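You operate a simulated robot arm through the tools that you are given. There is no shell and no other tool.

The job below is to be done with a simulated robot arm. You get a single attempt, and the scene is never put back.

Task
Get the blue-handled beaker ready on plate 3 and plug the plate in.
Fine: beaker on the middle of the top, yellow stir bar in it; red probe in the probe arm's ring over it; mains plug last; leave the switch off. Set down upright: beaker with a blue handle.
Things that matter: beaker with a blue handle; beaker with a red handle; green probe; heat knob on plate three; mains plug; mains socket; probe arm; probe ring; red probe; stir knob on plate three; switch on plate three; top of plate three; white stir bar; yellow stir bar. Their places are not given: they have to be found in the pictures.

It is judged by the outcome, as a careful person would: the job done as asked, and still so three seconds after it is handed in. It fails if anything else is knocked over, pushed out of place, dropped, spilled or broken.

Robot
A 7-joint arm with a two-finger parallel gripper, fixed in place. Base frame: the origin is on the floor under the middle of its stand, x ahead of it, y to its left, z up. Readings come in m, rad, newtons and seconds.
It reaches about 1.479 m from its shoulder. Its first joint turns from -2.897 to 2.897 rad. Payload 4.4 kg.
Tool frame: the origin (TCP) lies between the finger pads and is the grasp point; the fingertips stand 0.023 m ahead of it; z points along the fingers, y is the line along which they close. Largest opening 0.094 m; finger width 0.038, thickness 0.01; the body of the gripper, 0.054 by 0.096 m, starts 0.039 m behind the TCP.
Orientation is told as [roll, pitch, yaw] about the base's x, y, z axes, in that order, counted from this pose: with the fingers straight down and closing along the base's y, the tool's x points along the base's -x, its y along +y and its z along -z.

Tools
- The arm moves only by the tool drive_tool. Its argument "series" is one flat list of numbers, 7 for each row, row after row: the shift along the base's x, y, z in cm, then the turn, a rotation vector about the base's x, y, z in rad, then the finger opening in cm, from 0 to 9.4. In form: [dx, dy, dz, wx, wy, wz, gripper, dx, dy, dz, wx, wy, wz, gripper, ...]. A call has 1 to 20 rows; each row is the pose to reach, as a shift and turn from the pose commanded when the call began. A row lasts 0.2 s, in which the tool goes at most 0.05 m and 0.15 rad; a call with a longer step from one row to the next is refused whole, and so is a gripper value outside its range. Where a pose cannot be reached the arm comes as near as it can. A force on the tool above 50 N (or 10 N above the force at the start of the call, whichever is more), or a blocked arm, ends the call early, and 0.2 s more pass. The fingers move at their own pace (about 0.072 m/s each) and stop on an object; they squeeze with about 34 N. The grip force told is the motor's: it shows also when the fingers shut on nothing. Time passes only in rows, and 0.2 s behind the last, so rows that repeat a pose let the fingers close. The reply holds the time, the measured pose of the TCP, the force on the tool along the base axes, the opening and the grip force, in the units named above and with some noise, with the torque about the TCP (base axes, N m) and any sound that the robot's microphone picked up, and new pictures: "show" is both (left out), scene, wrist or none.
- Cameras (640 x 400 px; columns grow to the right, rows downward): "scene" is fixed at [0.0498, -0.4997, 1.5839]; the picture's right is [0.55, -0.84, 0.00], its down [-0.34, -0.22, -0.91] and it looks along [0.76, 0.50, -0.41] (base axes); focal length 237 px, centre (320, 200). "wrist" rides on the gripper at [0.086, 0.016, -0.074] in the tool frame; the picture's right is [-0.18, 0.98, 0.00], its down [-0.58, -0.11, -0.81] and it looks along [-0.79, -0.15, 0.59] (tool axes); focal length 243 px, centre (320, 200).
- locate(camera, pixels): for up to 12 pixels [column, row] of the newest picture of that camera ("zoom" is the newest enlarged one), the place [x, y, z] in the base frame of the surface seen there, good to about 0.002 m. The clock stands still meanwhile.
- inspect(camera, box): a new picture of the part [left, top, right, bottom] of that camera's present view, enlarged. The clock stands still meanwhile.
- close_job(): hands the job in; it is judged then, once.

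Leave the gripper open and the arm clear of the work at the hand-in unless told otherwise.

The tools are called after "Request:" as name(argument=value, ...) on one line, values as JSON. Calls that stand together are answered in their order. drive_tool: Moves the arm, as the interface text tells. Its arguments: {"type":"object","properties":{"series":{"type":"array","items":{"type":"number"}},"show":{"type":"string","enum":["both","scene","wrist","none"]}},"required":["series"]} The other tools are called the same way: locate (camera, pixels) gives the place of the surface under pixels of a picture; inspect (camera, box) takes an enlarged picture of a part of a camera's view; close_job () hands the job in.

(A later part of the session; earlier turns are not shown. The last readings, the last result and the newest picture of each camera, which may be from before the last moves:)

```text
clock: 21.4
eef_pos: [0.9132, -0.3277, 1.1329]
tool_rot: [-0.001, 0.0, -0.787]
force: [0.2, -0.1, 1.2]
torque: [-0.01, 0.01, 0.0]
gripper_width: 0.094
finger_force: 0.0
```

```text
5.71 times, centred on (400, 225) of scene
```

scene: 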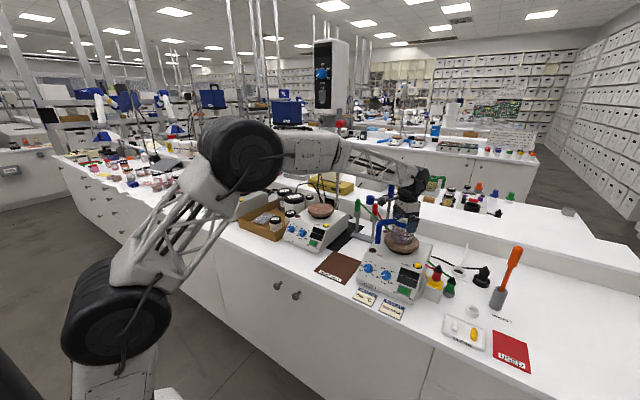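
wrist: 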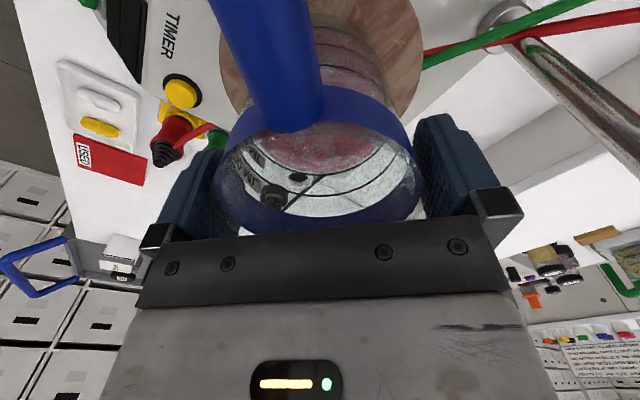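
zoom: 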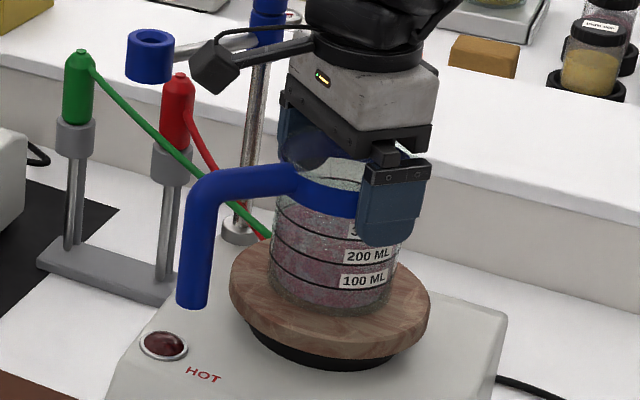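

The beaker stands upright on the disc. I'll raise the hand straight up out of it.

Request:
drive_tool(series=[0, 0, 0.8, 0, 0, 0, 9.4, 0, 0, 1.8, 0, 0, 0, 9.4, 0, 0, 3, 0, 0, 0, 9.4, 0, 0, 4.5, 0, 0, 0, 9.4, 0, 0, 6.5, 0, 0, 0, 9.4, 0, 0, 9, 0, 0, 0, 9.4, 0, 0, 12, 0, 0, 0, 9.4, 0, 0, 15, 0, 0, 0, 9.4, 0, 0, 15, 0, 0, 0, 9.4])

Request:
inspect(camera="scene", box=[350, 170, 450, 260])

```text
clock: 23.4
eef_pos: [0.9138, -0.3302, 1.2826]
tool_rot: [-0.001, 0.001, -0.784]
force: [0.2, -0.1, -0.1]
torque: [0.05, 0.01, 0.01]
gripper_width: 0.0938
finger_force: 0.1
```

scene: 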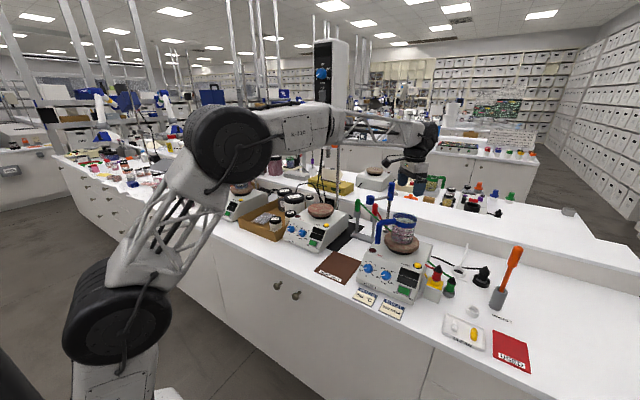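
wrist: 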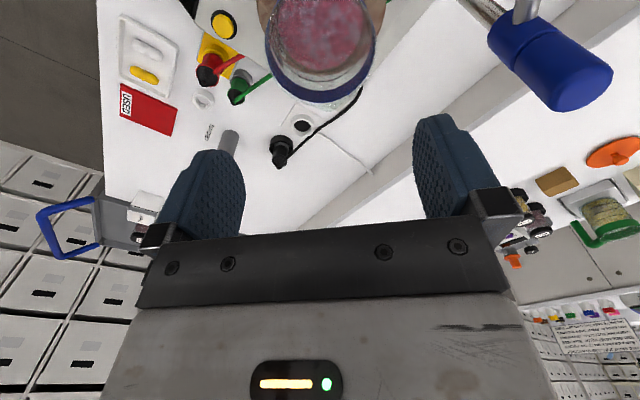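

```text
4.44 times, centred on (400, 215) of scene
```

zoom: 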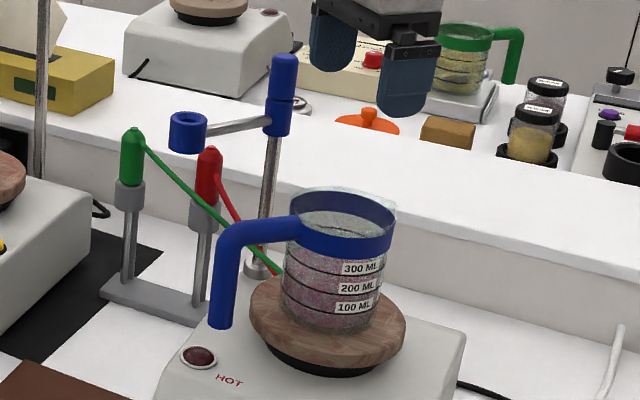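

The beaker sits well on the disc. Now I'll move to a viewing position behind and above the CLEAN tray, turning the hand back to yaw 0.

Request:
drive_tool(series=[-2.1, -2.4, 0, 0, 0, 0.065, 9.4, -4.2, -4.8, 0, 0, 0, 0.13, 9.4, -6.3, -7.2, -1, 0, 0, 0.196, 9.4, -8.4, -9.7, -2, 0, 0, 0.262, 9.4, -10.5, -12.1, -3.5, 0, 0, 0.327, 9.4, -12.6, -14.5, -5, 0, 0, 0.393, 9.4, -14.7, -17, -7, 0, 0, 0.458, 9.4, -16.8, -19.4, -9, 0, 0, 0.524, 9.4, -18.9, -21.8, -11, 0, 0, 0.589, 9.4, -21, -24.2, -13, 0, 0, 0.654, 9.4, -23.1, -26.7, -15.5, 0, 0, 0.72, 9.4, -25.3, -29.1, -18.2, 0, 0, 0.785, 9.4, -25.3, -29.1, -18.2, 0, 0, 0.785, 9.4])

Request:
inspect(camera="wrist", box=[240, 30, 400, 130])

```text
clock: 26.2
eef_pos: [0.66, -0.6215, 1.0999]
tool_rot: [0.001, 0.001, -0.001]
force: [-0.2, 0.2, 0.2]
torque: [0.02, 0.02, 0.0]
gripper_width: 0.0943
finger_force: 0.1
```

scene: 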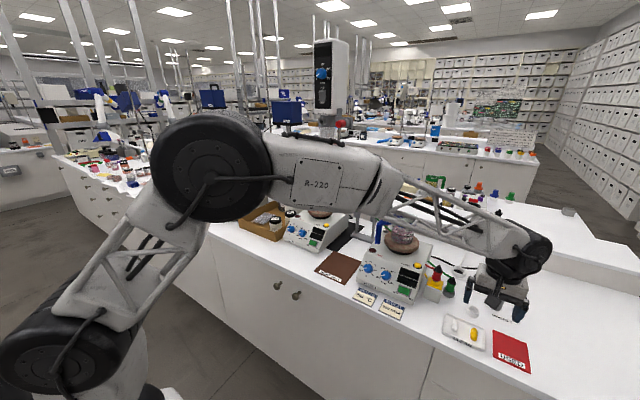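
wrist: 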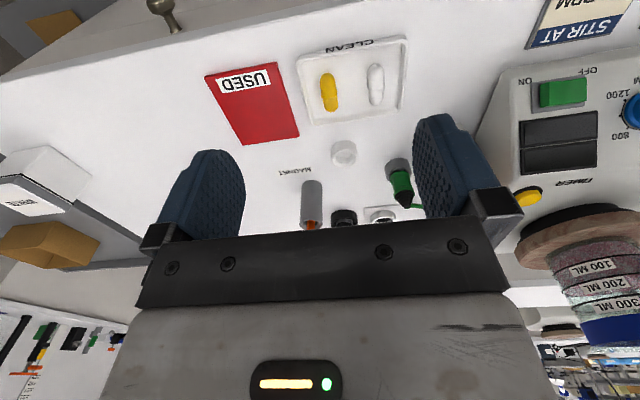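

```text
4.00 times, centred on (320, 80) of wrist
```

zoom: 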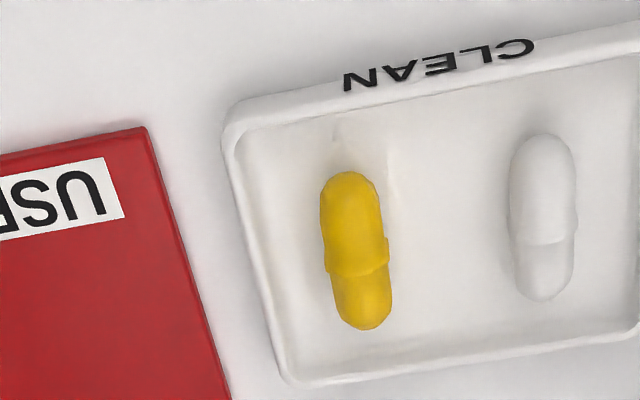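

The yellow bar is clear in the zoom. I'll locate its ends, centre line, sides and the neighbouring tray wall.

Request:
locate(camera="zoom", pixels=[[347, 178], [366, 322], [352, 220], [360, 290], [356, 255], [325, 225], [380, 225], [300, 250], [420, 250], [262, 255], [235, 140], [290, 382]])

```text
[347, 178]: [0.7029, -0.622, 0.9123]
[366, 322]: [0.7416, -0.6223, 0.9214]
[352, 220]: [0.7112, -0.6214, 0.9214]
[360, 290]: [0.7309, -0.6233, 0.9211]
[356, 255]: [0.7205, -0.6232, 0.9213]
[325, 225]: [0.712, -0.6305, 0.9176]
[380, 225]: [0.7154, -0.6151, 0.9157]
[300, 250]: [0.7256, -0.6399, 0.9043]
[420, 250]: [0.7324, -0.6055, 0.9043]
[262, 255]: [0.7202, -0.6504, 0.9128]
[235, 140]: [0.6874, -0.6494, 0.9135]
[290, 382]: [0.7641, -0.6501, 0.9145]
```

The bar's axis lies along x, centred at (0.7215,-0.6222), about 16 mm thick, with the floor at 0.904. I'll come above it with the fingers pre-set to 2.8 cm and check alignment.

Request:
drive_tool(series=[1.5, -0.1, -2, 0, 0, 0, 7, 3, -0.1, -4, 0, 0, 0, 5, 4.5, -0.1, -6, 0, 0, 0, 3.5, 6.15, -0.1, -8, 0, 0, 0, 2.8, 6.15, -0.1, -10, 0, 0, 0, 2.8, 6.15, -0.1, -12, 0, 0, 0, 2.8, 6.15, -0.1, -12, 0, 0, 0, 2.8])

Request:
inspect(camera="wrist", box=[224, 50, 416, 170])

Request:
inspect(camera="scene", box=[430, 270, 530, 360])

```text
clock: 27.8
eef_pos: [0.7217, -0.6201, 0.9803]
tool_rot: [0.0, 0.0, 0.0]
force: [0.6, -0.1, 0.1]
torque: [-0.01, 0.05, 0.0]
gripper_width: 0.0281
finger_force: 0.1
```

scene: 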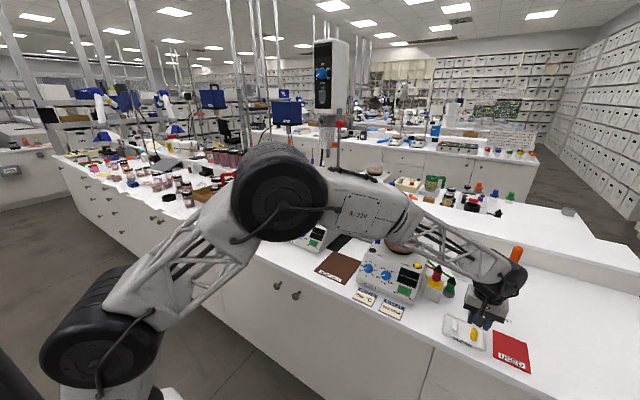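
wrist: 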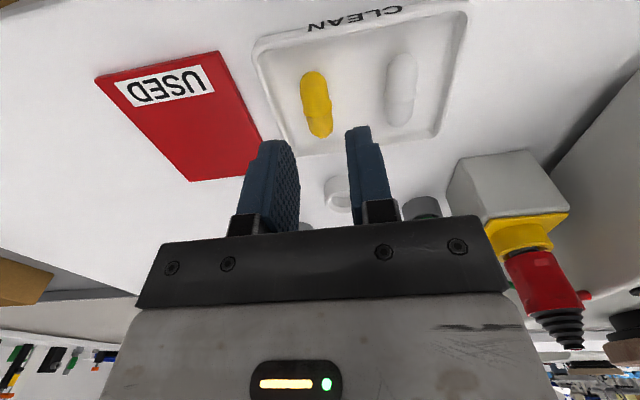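

```text
3.33 times, centred on (320, 110) of wrist
```

zoom: 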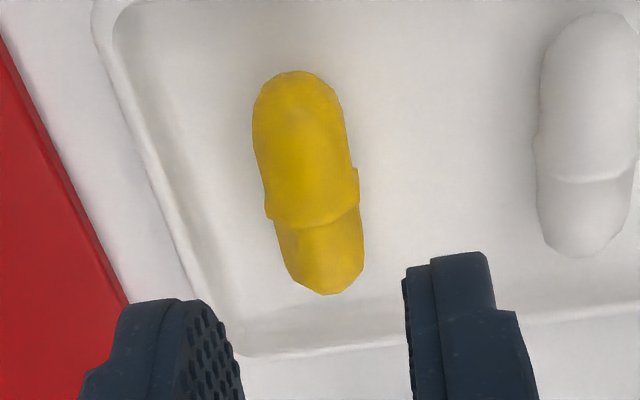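

```text
4.44 times, centred on (480, 315) of scene
```

zoom: 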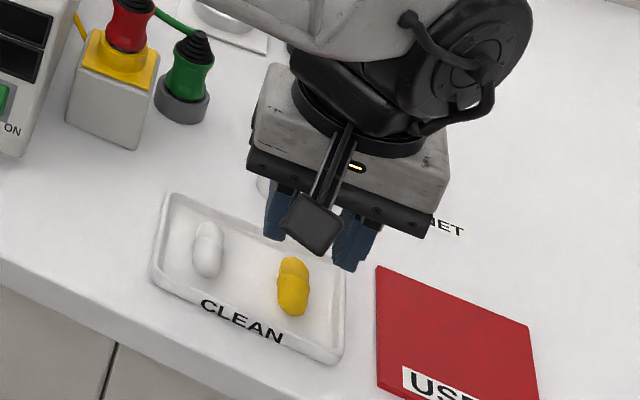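

Alignment is good, with the bar about 2 mm to the -y side of the hand centre. I'll check the wand's place before going down.

Request:
locate(camera="scene", pixels=[[517, 253], [515, 260], [497, 302]])

Request:
drive_tool(series=[0, -0.08, -1.2, 0, 0, 0, 2.8, 0, -0.08, -2.4, 0, 0, 0, 2.8, 0, -0.08, -3.4, 0, 0, 0, 2.8, 0, -0.08, -4.0, 0, 0, 0, 2.8, 0, -0.08, -4.0, 0, 0, 0, 2.8])

Request:
inspect(camera="wrist", box=[224, 80, 416, 200])

Request:
inspect(camera="scene", box=[430, 270, 530, 360])

```text
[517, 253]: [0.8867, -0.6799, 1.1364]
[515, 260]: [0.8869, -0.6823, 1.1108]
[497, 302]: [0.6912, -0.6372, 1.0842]
```

```text
clock: 29.0
eef_pos: [0.7208, -0.6219, 0.9404]
tool_rot: [-0.001, 0.0, 0.001]
force: [0.2, -0.4, 0.5]
torque: [-0.01, 0.0, -0.01]
gripper_width: 0.0278
finger_force: 0.1
```

scene: 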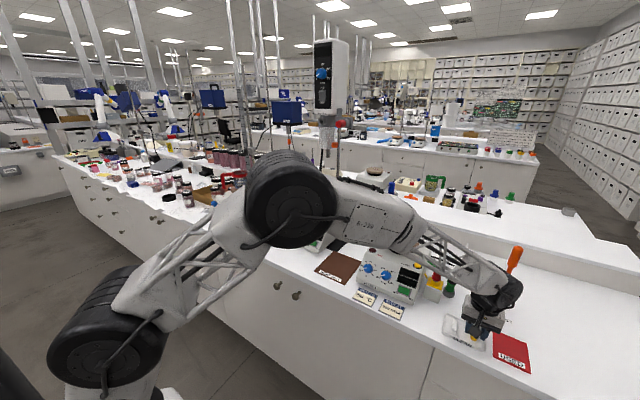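
wrist: 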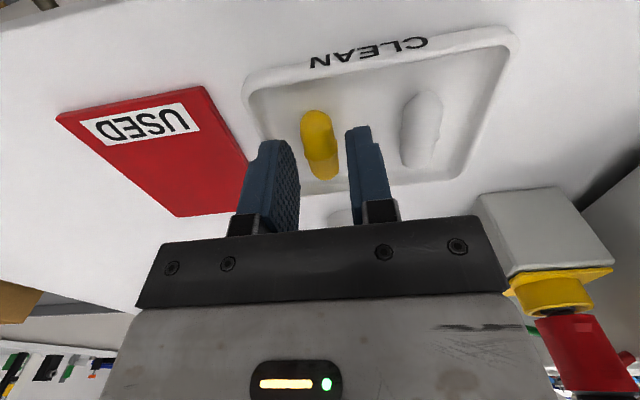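

```text
3.33 times, centred on (320, 140) of wrist
```

zoom: 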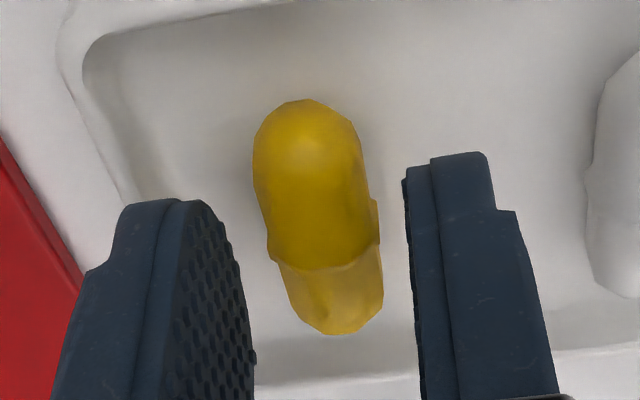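

```text
4.44 times, centred on (480, 315) of scene
```

zoom: 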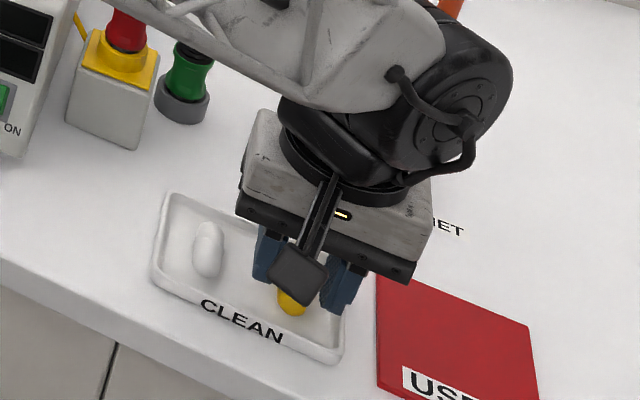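

Still good. I'll narrow to 2.5 cm to stay off the tray wall and lower the last centimetre.

Request:
drive_tool(series=[0, 0, 0, 0, 0, 0, 2.5, 0, 0, -0.5, 0, 0, 0, 2.5, 0, 0, -0.9, 0, 0, 0, 2.5, 0, 0, -1.1, 0, 0, 0, 2.5, 0, 0, -1.1, 0, 0, 0, 2.5], show="wrist")

```text
clock: 30.2
eef_pos: [0.7209, -0.6222, 0.9305]
tool_rot: [0.001, 0.001, 0.0]
force: [0.0, -0.7, 0.4]
torque: [0.0, 0.0, -0.01]
gripper_width: 0.0249
finger_force: 0.0
```

wrist: 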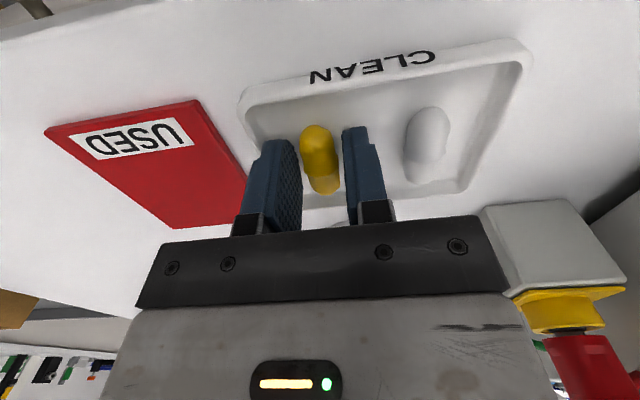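

Bar is between the pads, no contact. Closing.

Request:
drive_tool(series=[0, 0, 0, 0, 0, 0, 2.0, 0, 0, 0, 0, 0, 0, 1.5, 0, 0, 0, 0, 0, 0, 0.8, 0, 0, 0, 0, 0, 0, 0.8], show="wrist")

Request:
inspect(camera="wrist", box=[224, 80, 416, 200])

```text
clock: 31.2
eef_pos: [0.7204, -0.6213, 0.9291]
tool_rot: [0.001, 0.0, 0.0]
force: [-0.2, -0.6, 0.8]
torque: [0.02, 0.0, 0.02]
gripper_width: 0.0143
finger_force: 34.0
```

wrist: 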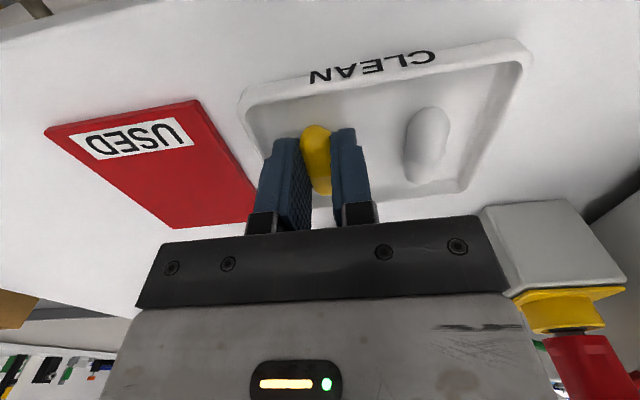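

```text
3.33 times, centred on (320, 140) of wrist
```

zoom: 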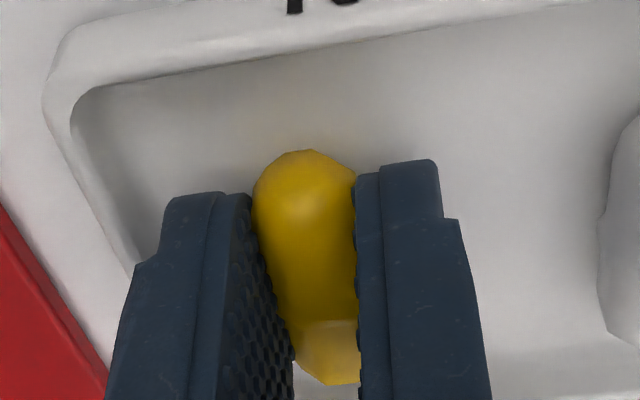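

Gripped at 14 mm with 34 N. Lifting 6 cm and checking.

Request:
drive_tool(series=[0, 0, 1, 0, 0, 0, 0.8, 0, 0, 2.5, 0, 0, 0, 0.8, 0, 0, 4.5, 0, 0, 0, 0.8, 0, 0, 6.5, 0, 0, 0, 0.8, 0, 0, 6.5, 0, 0, 0, 0.8])

Request:
inspect(camera="wrist", box=[224, 60, 416, 180])

```text
clock: 32.4
eef_pos: [0.7216, -0.6221, 0.9936]
tool_rot: [-0.001, 0.001, -0.002]
force: [-0.5, 0.1, 0.2]
torque: [0.02, 0.01, -0.01]
gripper_width: 0.0144
finger_force: 33.9
```

scene: 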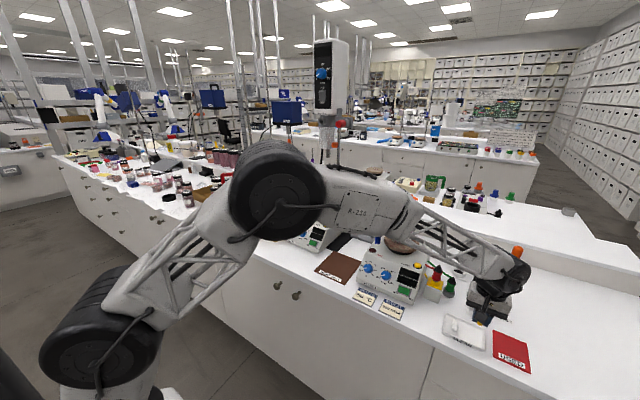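
wrist: 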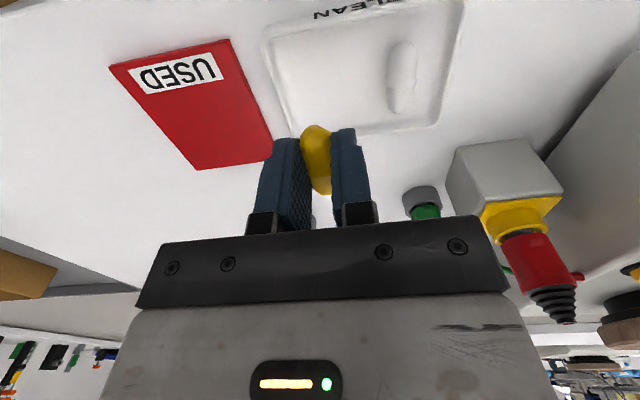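

```text
3.33 times, centred on (320, 120) of wrist
```

zoom: 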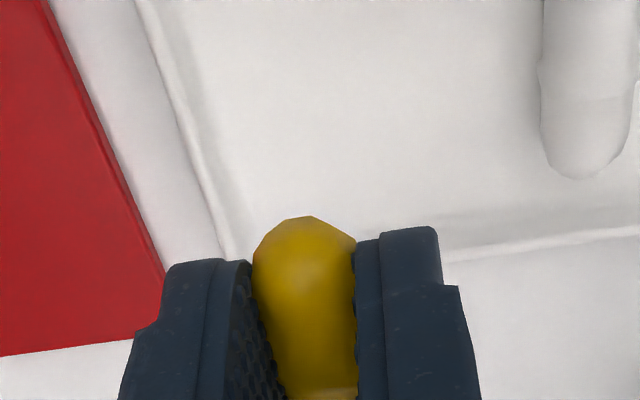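

The bar is held securely. Now I'll raise and carry it to above the beaker at (0.913,-0.330), with tips well over the rim.

Request:
drive_tool(series=[0, 0, 4, 0, 0, 0, 0.8, 0, 0, 8, 0, 0, 0, 0.8, 0, 0, 12, 0, 0, 0, 0.8, 0, 0, 16, 0, 0, 0, 0.8, 0.9, 1.5, 19.5, 0, 0, 0, 0.8, 2.8, 4.4, 22.5, 0, 0, 0, 0.8, 4.7, 7.3, 24.5, 0, 0, 0, 0.8, 6.6, 10.2, 26, 0, 0, 0, 0.8, 8.5, 13.1, 27, 0, 0, 0, 0.8, 10.4, 16, 27.5, 0, 0, 0, 0.8, 12.3, 18.9, 27.5, 0, 0, 0, 0.8, 14.2, 21.8, 27.5, 0, 0, 0, 0.8, 16.1, 24.5, 27.5, 0, 0, 0, 0.8, 17.8, 27, 27.5, 0, 0, 0, 0.8, 19.15, 29.1, 27.5, 0, 0, 0, 0.8, 19.15, 29.1, 27.5, 0, 0, 0, 0.8])

Request:
inspect(camera="wrist", box=[224, 20, 416, 140])

Request:
inspect(camera="scene", box=[350, 160, 450, 260])

```text
clock: 35.8
eef_pos: [0.9121, -0.3296, 1.2732]
tool_rot: [-0.001, -0.002, 0.001]
force: [0.0, -0.3, 1.5]
torque: [-0.01, 0.0, 0.0]
gripper_width: 0.0148
finger_force: 33.9
```

scene: 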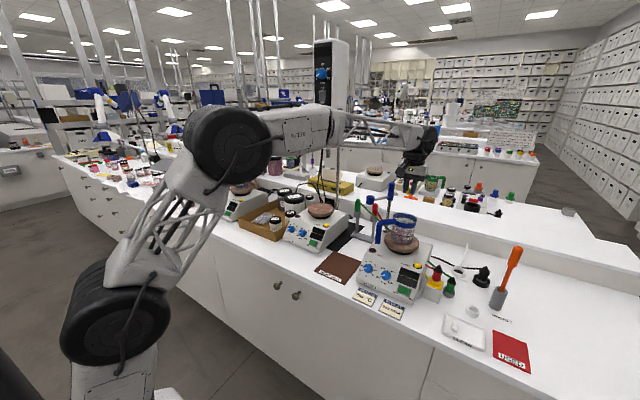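
wrist: 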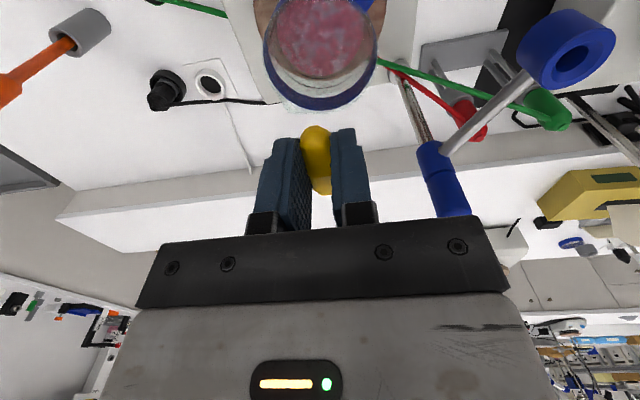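

```text
3.33 times, centred on (320, 80) of wrist
```

zoom: 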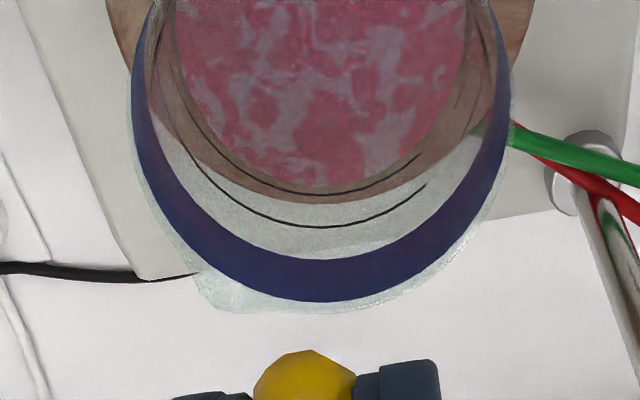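

```text
4.00 times, centred on (400, 210) of scene
```

zoom: 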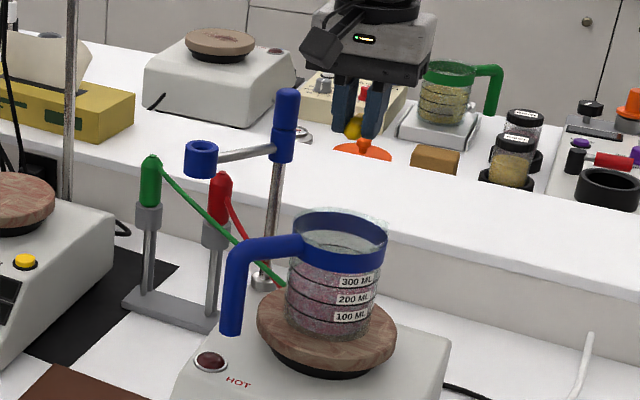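

The rim spans columns 262–380, so it's centred under the hand. I'll locate the rim for an exact check before lowering.

Request:
locate(camera="zoom", pixels=[[150, 150], [180, 200], [235, 265], [320, 285], [400, 270], [460, 215], [495, 150], [135, 90], [508, 90], [320, 100], [140, 50], [500, 50]])

```text
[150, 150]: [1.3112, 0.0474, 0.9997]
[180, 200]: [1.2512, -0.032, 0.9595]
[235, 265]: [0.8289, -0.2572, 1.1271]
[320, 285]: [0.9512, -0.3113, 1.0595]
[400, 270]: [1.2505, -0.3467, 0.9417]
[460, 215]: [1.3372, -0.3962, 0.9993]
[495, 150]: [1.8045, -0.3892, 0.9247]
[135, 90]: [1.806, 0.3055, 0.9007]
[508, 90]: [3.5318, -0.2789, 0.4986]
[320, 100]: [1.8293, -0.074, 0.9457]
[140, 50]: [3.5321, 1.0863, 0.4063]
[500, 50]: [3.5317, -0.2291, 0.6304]
```

Those came from the scene zoom, the newest one. I'll redo it with the wrist zoom.

Request:
inspect(camera="wrist", box=[224, 0, 416, 120])

Request:
locate(camera="zoom", pixels=[[150, 217], [180, 267], [235, 332], [320, 352], [400, 337], [460, 282], [495, 217], [138, 157], [508, 157], [320, 167], [142, 117], [505, 117]])

```text
3.33 times, centred on (320, 60) of wrist
```

zoom: 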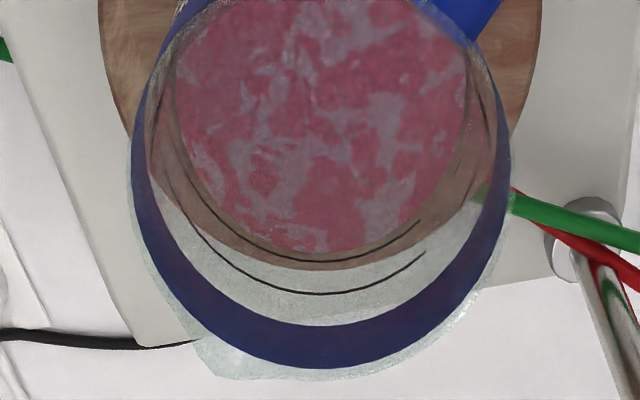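

```text
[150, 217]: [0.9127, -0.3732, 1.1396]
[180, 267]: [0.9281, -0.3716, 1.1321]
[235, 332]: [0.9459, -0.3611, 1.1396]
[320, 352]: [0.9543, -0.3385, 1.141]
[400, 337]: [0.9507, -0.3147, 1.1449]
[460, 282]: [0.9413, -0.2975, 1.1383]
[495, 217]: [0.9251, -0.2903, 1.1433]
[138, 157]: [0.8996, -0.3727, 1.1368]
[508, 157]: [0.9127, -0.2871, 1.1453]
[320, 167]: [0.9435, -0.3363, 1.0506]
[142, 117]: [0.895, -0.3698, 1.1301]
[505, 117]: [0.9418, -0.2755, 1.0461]
```

The beaker centre is at (0.9115,-0.330), directly under the hand. I'll lower the fingertips into the beaker, keeping the gripper body above the rim.

Request:
drive_tool(series=[0, 0, -3, 0, 0, 0, 0.8, 0, 0, -6, 0, 0, 0, 0.8, 0, 0, -8.5, 0, 0, 0, 0.8, 0, 0, -10.5, 0, 0, 0, 0.8, 0, 0, -12, 0, 0, 0, 0.8, 0, 0, -13.2, 0, 0, 0, 0.8, 0, 0, -14, 0, 0, 0, 0.8, 0, 0, -14, 0, 0, 0, 0.8])

Request:
inspect(camera="scene", box=[360, 180, 440, 260])

```text
clock: 37.6
eef_pos: [0.9128, -0.3314, 1.131]
tool_rot: [0.0, 0.001, 0.001]
force: [-0.4, 0.0, 0.7]
torque: [-0.04, -0.02, -0.02]
gripper_width: 0.0146
finger_force: 34.3
```

scene: 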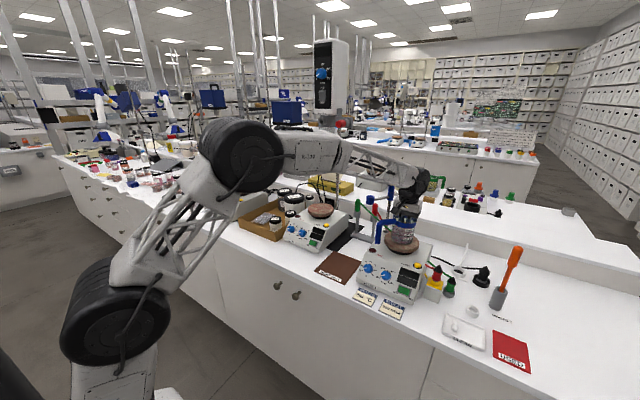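
wrist: 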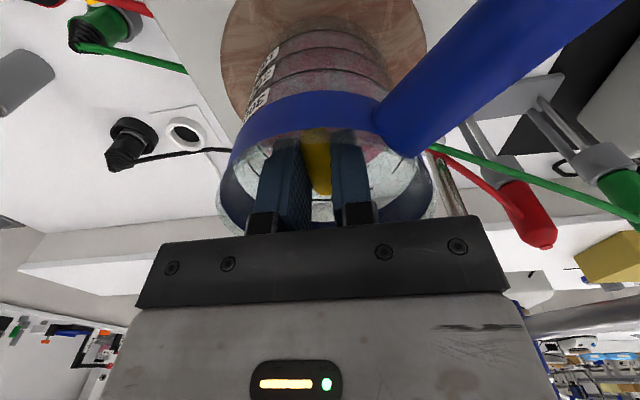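

```text
5.00 times, centred on (400, 220) of scene
```

zoom: 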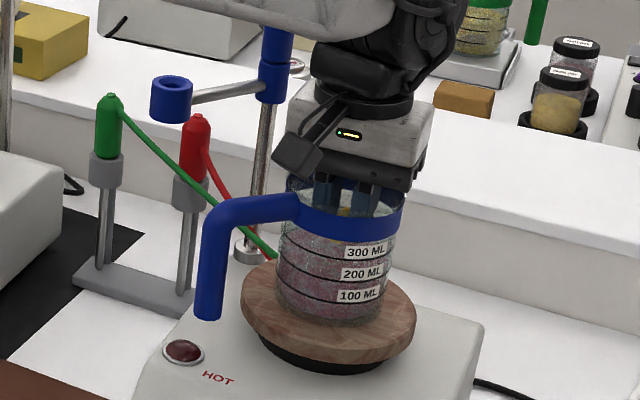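

Fingertips are inside the beaker and forces are near zero. Releasing the bar by opening to 2.6 cm.

Request:
drive_tool(series=[0, 0, 0, 0, 0, 0, 2.0, 0, 0, 0, 0, 0, 0, 2.6, 0, 0, 0, 0, 0, 0, 2.6, 0, 0, 0, 0, 0, 0, 2.6])

Request:
inspect(camera="wrist", box=[224, 50, 416, 170])

```text
clock: 38.6
eef_pos: [0.9118, -0.3325, 1.1311]
tool_rot: [-0.001, 0.0, -0.001]
force: [0.2, -1.0, -0.7]
torque: [0.01, 0.0, 0.01]
gripper_width: 0.0261
finger_force: 0.1
```

scene: 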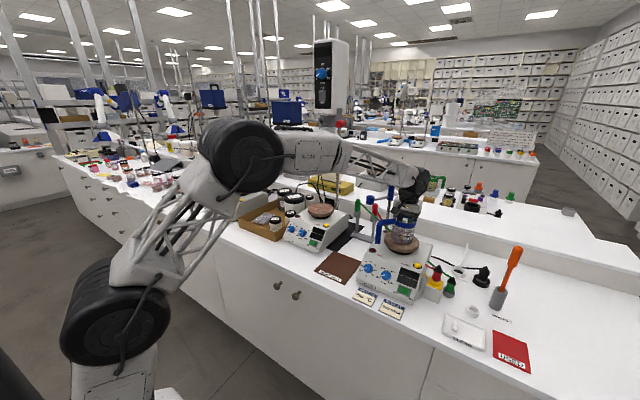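
wrist: 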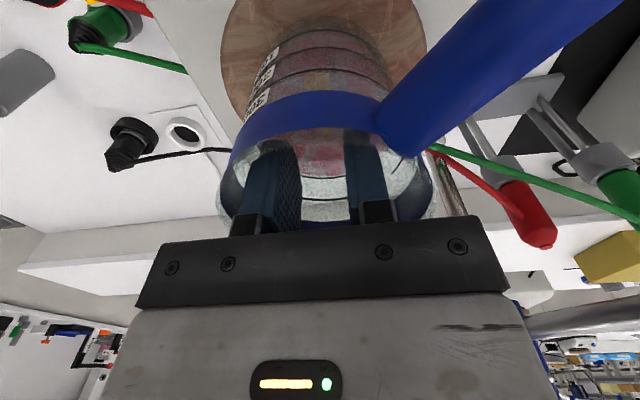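

```text
3.33 times, centred on (320, 110) of wrist
```

zoom: 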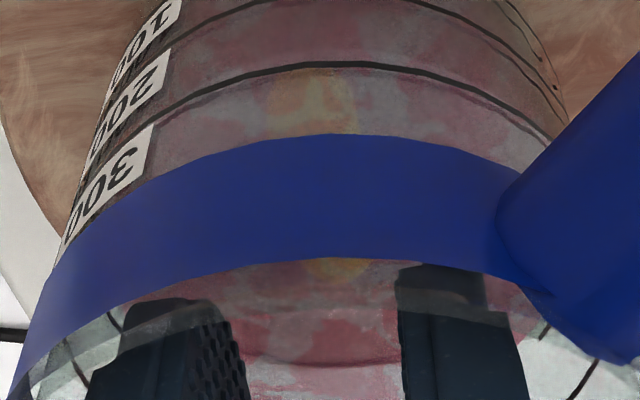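

The bar has dropped into the beaker (yellow glow at the bottom). Raising the hand straight up and checking inside.

Request:
drive_tool(series=[0, 0, 1.2, 0, 0, 0, 2.6, 0, 0, 3, 0, 0, 0, 2.6, 0, 0, 5.5, 0, 0, 0, 2.6, 0, 0, 8.5, 0, 0, 0, 2.6, 0, 0, 11.5, 0, 0, 0, 2.6, 0, 0, 15, 0, 0, 0, 2.6, 0, 0, 15, 0, 0, 0, 2.6])

Request:
inspect(camera="wrist", box=[224, 0, 416, 120])

Request:
inspect(camera="scene", box=[350, 170, 450, 260])

```text
clock: 40.2
eef_pos: [0.9157, -0.3298, 1.2784]
tool_rot: [0.001, 0.001, 0.001]
force: [0.5, -0.1, -0.5]
torque: [-0.01, 0.01, -0.02]
gripper_width: 0.0258
finger_force: 0.1
```

scene: 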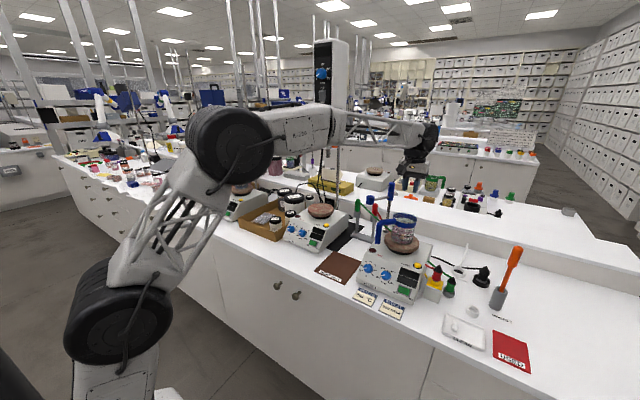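
wrist: 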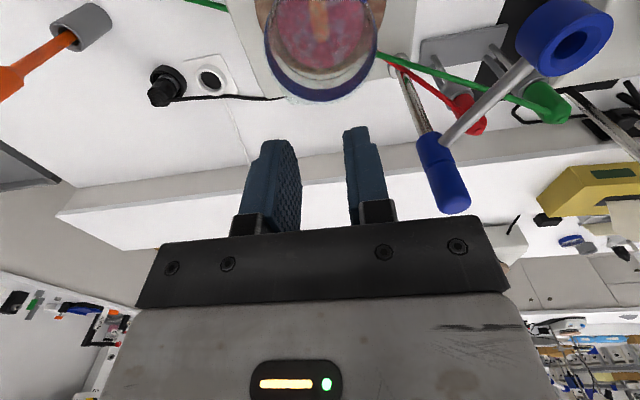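

```text
3.33 times, centred on (320, 60) of wrist
```

zoom: 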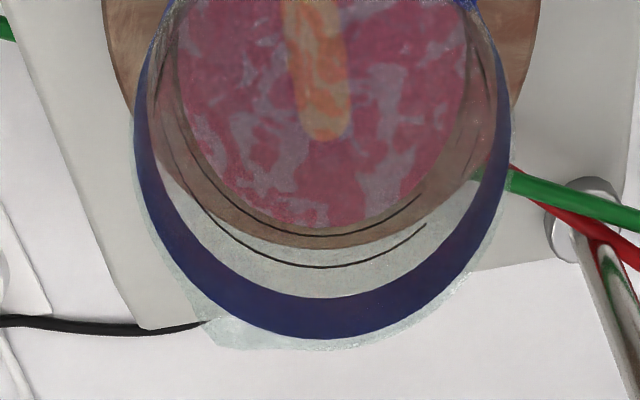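

```text
4.44 times, centred on (400, 215) of scene
```

zoom: 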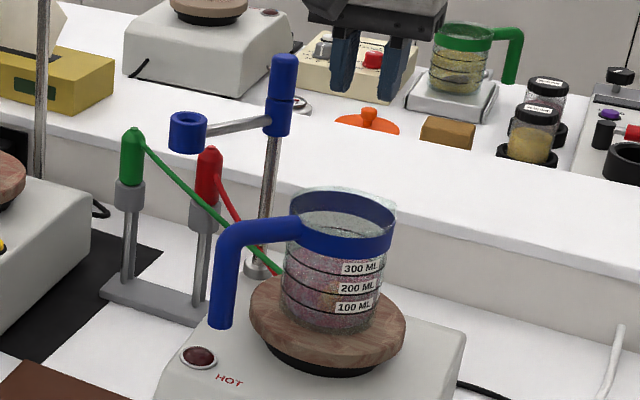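

The yellow bar lies inside the beaker and the beaker is upright. Next is the probe arm: I'll look closely at the ring, arm and rod in the wrist view.

Request:
inspect(camera="wrist", box=[400, 0, 640, 220])

Request:
locate(camera="zoom", pixels=[[240, 60], [300, 10], [375, 10], [385, 60], [350, 120], [260, 120], [330, 75], [110, 290], [140, 370], [215, 180], [155, 240], [90, 250]])

```text
1.82 times, centred on (520, 110) of wrist
```

zoom: 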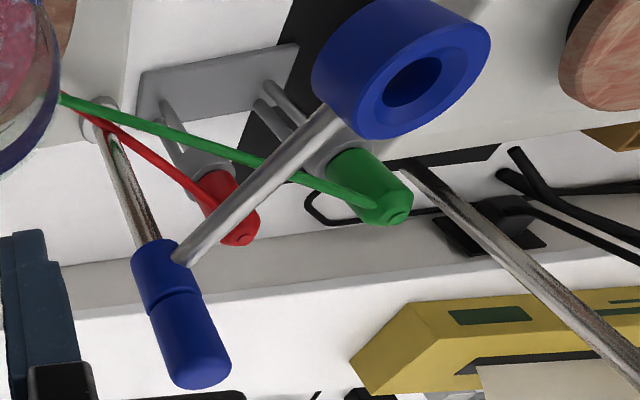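

```text
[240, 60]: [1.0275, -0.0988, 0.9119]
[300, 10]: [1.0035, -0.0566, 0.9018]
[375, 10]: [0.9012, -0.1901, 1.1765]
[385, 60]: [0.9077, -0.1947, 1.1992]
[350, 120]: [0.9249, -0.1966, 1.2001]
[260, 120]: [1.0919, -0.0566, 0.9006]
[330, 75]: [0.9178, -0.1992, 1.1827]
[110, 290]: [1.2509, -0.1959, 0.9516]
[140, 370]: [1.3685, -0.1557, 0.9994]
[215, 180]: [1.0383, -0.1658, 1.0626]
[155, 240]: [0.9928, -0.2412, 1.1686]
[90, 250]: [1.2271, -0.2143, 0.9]
```

I'll pick points on the ring's top face and hole, plus the sleeve and cap.

Request:
locate(camera="zoom", pixels=[[372, 75], [370, 115], [400, 128], [440, 118], [475, 80], [482, 50], [462, 35], [420, 45], [412, 82], [185, 330], [195, 375], [160, 270]])

Request:
locate(camera="zoom", pixels=[[290, 150], [235, 210], [262, 180], [190, 250], [210, 365], [170, 380], [220, 185], [240, 235], [205, 190], [255, 215], [385, 195], [105, 105]])

```text
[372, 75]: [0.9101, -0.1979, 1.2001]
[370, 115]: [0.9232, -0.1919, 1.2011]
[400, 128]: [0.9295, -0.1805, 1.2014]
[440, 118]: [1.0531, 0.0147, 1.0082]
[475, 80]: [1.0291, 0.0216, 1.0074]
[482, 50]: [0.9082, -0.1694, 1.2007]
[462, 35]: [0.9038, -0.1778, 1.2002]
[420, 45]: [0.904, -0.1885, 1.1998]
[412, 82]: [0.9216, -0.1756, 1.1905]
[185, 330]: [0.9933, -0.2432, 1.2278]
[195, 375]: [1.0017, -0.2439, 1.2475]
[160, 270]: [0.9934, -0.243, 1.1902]
```

```text
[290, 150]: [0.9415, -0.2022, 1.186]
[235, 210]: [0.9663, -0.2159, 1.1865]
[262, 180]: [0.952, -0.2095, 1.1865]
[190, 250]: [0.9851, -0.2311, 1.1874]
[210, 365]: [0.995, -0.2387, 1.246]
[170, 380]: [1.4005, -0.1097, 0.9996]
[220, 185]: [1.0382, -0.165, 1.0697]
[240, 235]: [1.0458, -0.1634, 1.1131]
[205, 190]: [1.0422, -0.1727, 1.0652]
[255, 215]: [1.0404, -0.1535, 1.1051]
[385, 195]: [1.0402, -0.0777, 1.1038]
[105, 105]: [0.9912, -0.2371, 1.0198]
```

The ring is around (0.9165,-0.180) with top at 1.201. The arm bar is at z≈1.186 and the rod axis at about (1.0035,-0.2365). The arm has to swing about 78° to bring the ring over the beaker. I'll check the cable positions and nearby rod before approaching.

Request:
locate(camera="zoom", pixels=[[180, 130], [240, 157], [300, 178], [350, 195], [150, 147], [190, 180], [120, 123], [500, 250], [560, 310], [90, 103], [225, 240], [375, 190]])

Request:
inspect(camera="scene", box=[345, 175, 409, 215])

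Request:
locate(camera="zoom", pixels=[[460, 75], [470, 130], [460, 180], [455, 250], [255, 285], [215, 280], [290, 285], [250, 208], [252, 240], [300, 285], [440, 300], [340, 235]])

```text
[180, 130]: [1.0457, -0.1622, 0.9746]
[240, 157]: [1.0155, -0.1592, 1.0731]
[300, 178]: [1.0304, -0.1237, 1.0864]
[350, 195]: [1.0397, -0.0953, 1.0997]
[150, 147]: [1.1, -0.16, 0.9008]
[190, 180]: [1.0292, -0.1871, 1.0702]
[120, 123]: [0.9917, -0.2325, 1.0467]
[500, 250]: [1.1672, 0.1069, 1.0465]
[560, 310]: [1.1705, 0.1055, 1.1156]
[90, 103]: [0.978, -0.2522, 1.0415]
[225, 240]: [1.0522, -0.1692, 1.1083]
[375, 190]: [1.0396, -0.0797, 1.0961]
```

```text
10.00 times, centred on (377, 195) of scene
```

zoom: 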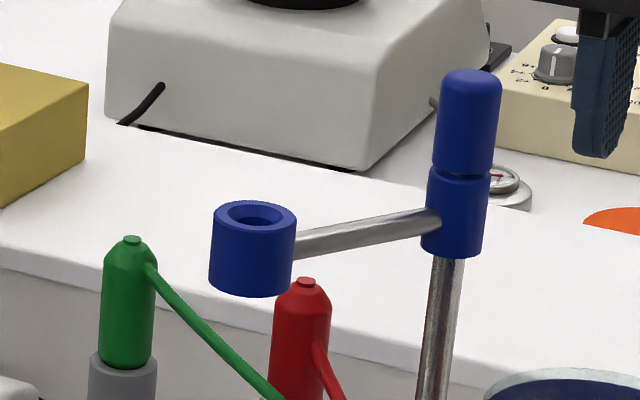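

```text
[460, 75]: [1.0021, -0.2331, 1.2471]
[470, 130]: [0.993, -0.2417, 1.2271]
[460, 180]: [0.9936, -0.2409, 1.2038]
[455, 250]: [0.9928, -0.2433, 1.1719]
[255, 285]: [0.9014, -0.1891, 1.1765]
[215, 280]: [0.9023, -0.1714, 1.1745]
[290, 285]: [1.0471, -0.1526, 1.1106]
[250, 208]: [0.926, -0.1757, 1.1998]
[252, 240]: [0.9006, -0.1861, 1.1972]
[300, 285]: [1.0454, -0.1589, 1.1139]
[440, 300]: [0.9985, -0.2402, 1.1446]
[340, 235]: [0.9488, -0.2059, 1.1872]
```

The sleeve spans z 1.17–1.21, with a cap on top to 1.248. I'll use the hand as a fork: fingers 3 cm apart straddling the bar about 6 cm from the rod. First I'll move above it, turning the hand by -33°.

Request:
drive_tool(series=[0.7, 2.1, 1, 0, 0, -0.1, 3, 1.4, 4.2, 2.5, 0, 0, -0.2, 3, 2.1, 6.3, 3, 0, 0, -0.3, 3, 2.8, 8.4, 3, 0, 0, -0.4, 3, 3.5, 10.5, 3, 0, 0, -0.5, 3, 4.1, 12.4, 3, 0, 0, -0.578, 3, 4.1, 12.4, 3, 0, 0, -0.578, 3])

Request:
inspect(camera="scene", box=[350, 140, 430, 220])

Request:
inspect(camera="wrist", box=[200, 0, 440, 200])

```text
clock: 41.8
eef_pos: [0.9555, -0.2058, 1.3114]
tool_rot: [0.0, 0.0, -0.58]
force: [-0.3, 0.6, -0.2]
torque: [-0.03, 0.0, 0.01]
gripper_width: 0.0301
finger_force: 0.0
```

scene: 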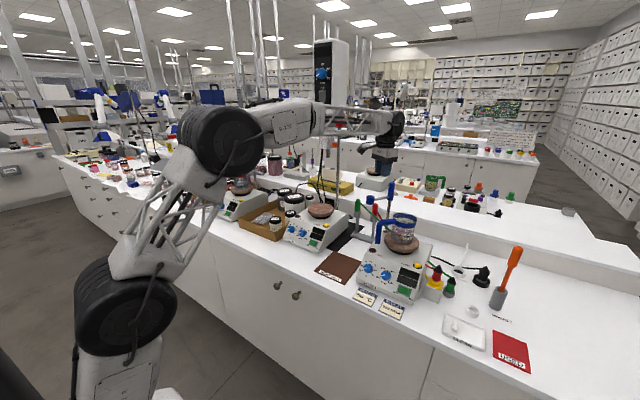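
wrist: 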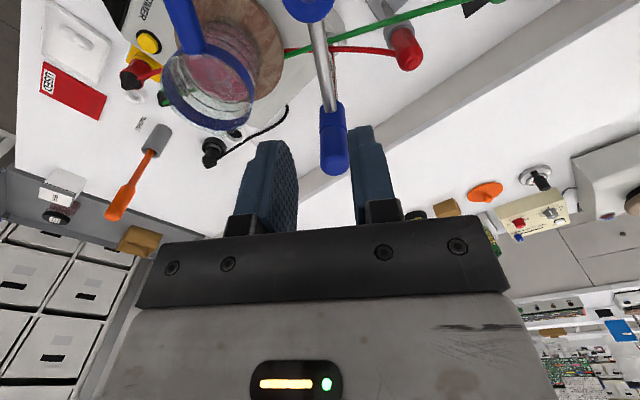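

```text
5.00 times, centred on (390, 180) of scene
```

zoom: 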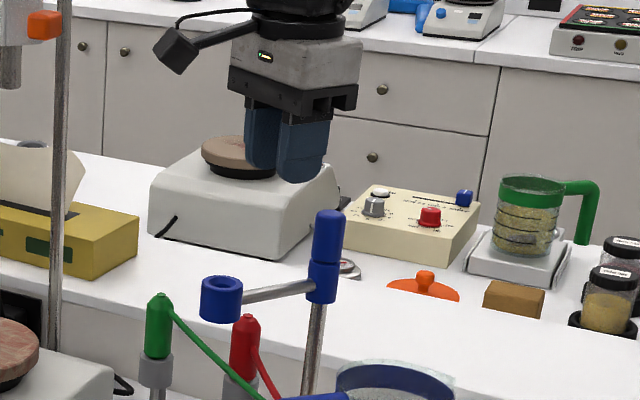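

```text
2.00 times, centred on (320, 100) of wrist
```

zoom: 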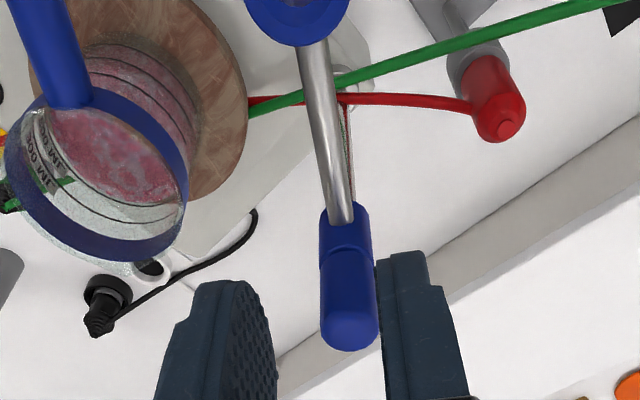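

The bar lies exactly in the plane between the fingers. Lowering so the fingers straddle the bar.

Request:
drive_tool(series=[0, 0, -2.5, 0, 0, 0, 3, 0, 0, -5, 0, 0, 0, 3, 0, 0, -7, 0, 0, 0, 3, 0, 0, -9, 0, 0, 0, 3, 0, 0, -10.5, 0, 0, 0, 3, 0, 0, -11.8, 0, 0, 0, 3, 0, 0, -11.8, 0, 0, 0, 3])

Request:
inspect(camera="scene", box=[350, 160, 430, 240])

Request:
inspect(camera="wrist", box=[200, 60, 440, 260])

```text
clock: 43.4
eef_pos: [0.9547, -0.2055, 1.1938]
tool_rot: [0.0, 0.002, -0.579]
force: [-6.1, 3.8, -1.9]
torque: [-0.13, -0.26, -0.03]
gripper_width: 0.0301
finger_force: 0.1
```

scene: 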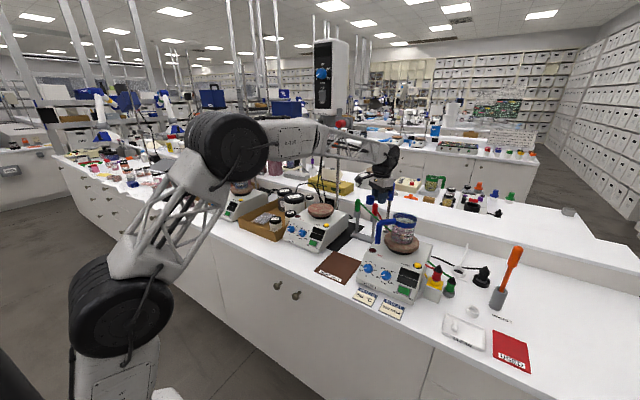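
wrist: 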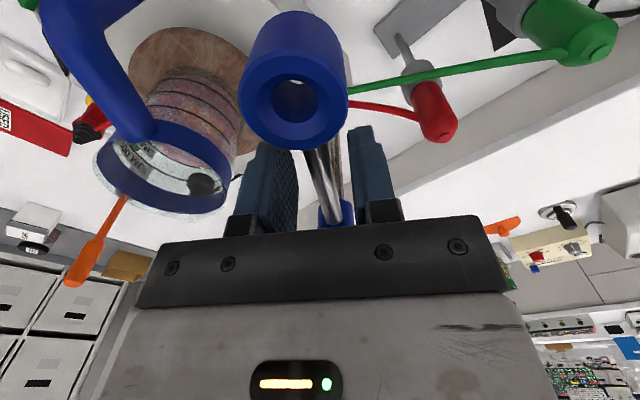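

```text
5.00 times, centred on (390, 200) of scene
```

zoom: 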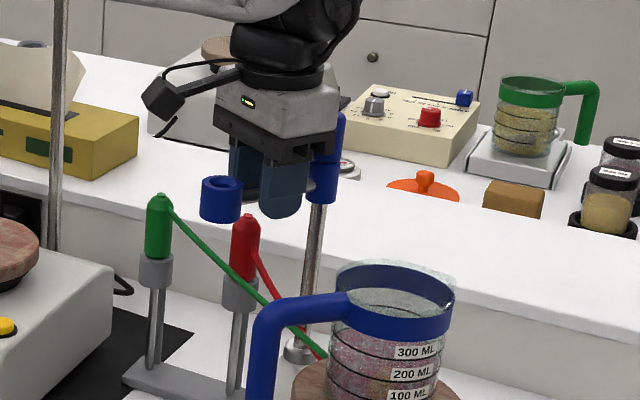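

```text
2.00 times, centred on (320, 160) of wrist
```

zoom: 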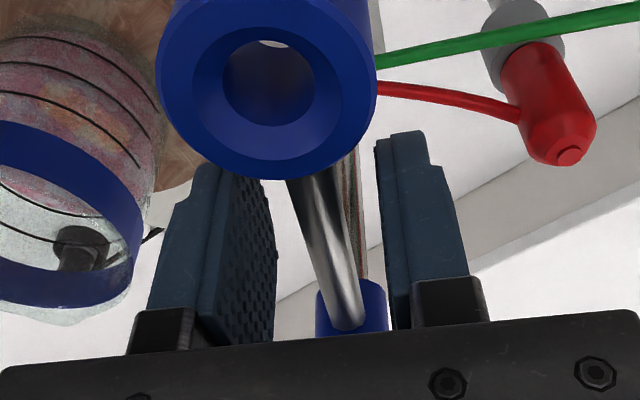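

The force of about 7 N points along the bar away from the rod, so the gripper body is touching the rod's cap. I'll back off 3 mm outward and rise straight up, then fork the ring itself instead, farther out.

Request:
drive_tool(series=[-0.25, 0.16, 0, 0, 0, 0, 3, -0.3, 0.2, 1.5, 0, 0, 0, 3, -0.3, 0.2, 4, 0, 0, 0, 3, -0.3, 0.2, 7, 0, 0, 0, 3, -0.3, 0.2, 10, 0, 0, 0, 3, -0.3, 0.2, 12, 0, 0, 0, 3, -0.3, 0.2, 12, 0, 0, 0, 3])

Request:
inspect(camera="scene", box=[345, 175, 409, 215])

Request:
locate(camera="zoom", pixels=[[460, 75], [470, 130], [460, 180], [455, 250], [255, 285], [215, 280], [290, 285], [250, 208], [252, 240], [300, 285], [440, 300], [340, 235]])

```text
clock: 45.0
eef_pos: [0.9513, -0.2041, 1.3123]
tool_rot: [0.001, -0.001, -0.577]
force: [-0.6, 0.2, -0.7]
torque: [-0.03, 0.01, 0.0]
gripper_width: 0.03
finger_force: 0.0
```

scene: 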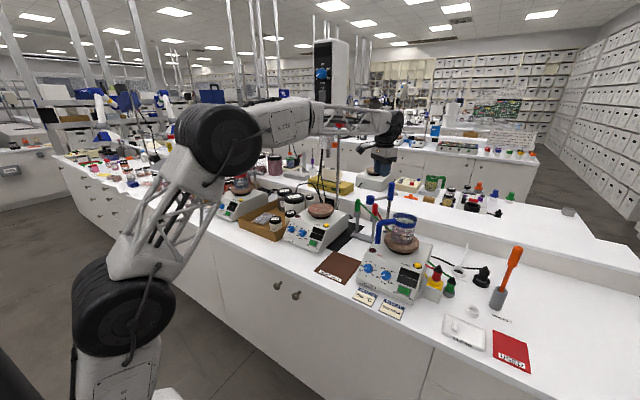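
wrist: 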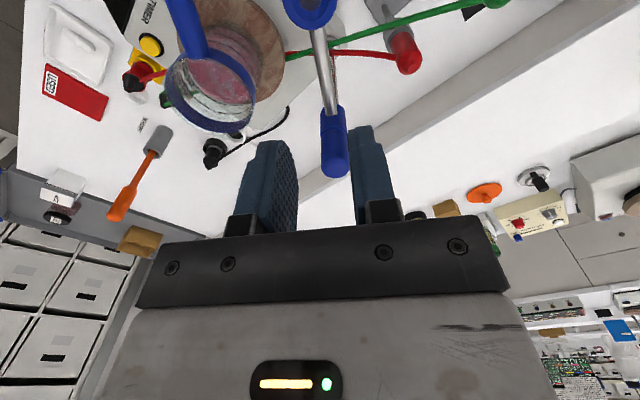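

```text
10.00 times, centred on (377, 195) of scene
```

zoom: 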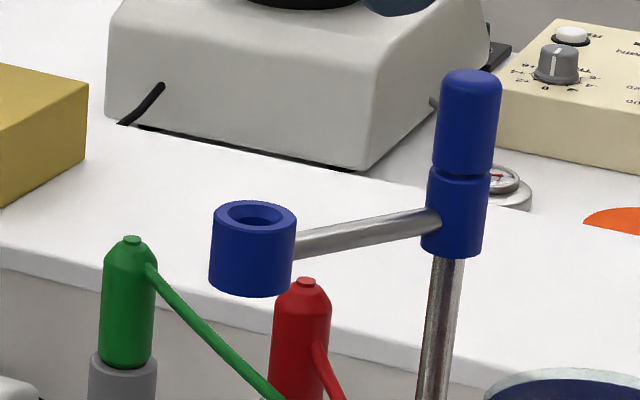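

```text
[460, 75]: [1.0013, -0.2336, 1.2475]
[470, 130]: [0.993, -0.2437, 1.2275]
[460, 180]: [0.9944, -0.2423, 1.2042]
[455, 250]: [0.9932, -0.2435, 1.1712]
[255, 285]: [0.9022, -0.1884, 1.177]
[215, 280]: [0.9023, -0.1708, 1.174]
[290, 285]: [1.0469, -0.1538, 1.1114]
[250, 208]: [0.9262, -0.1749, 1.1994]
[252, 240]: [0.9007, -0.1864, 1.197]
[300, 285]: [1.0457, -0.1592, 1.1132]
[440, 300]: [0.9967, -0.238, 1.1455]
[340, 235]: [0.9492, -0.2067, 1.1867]
```

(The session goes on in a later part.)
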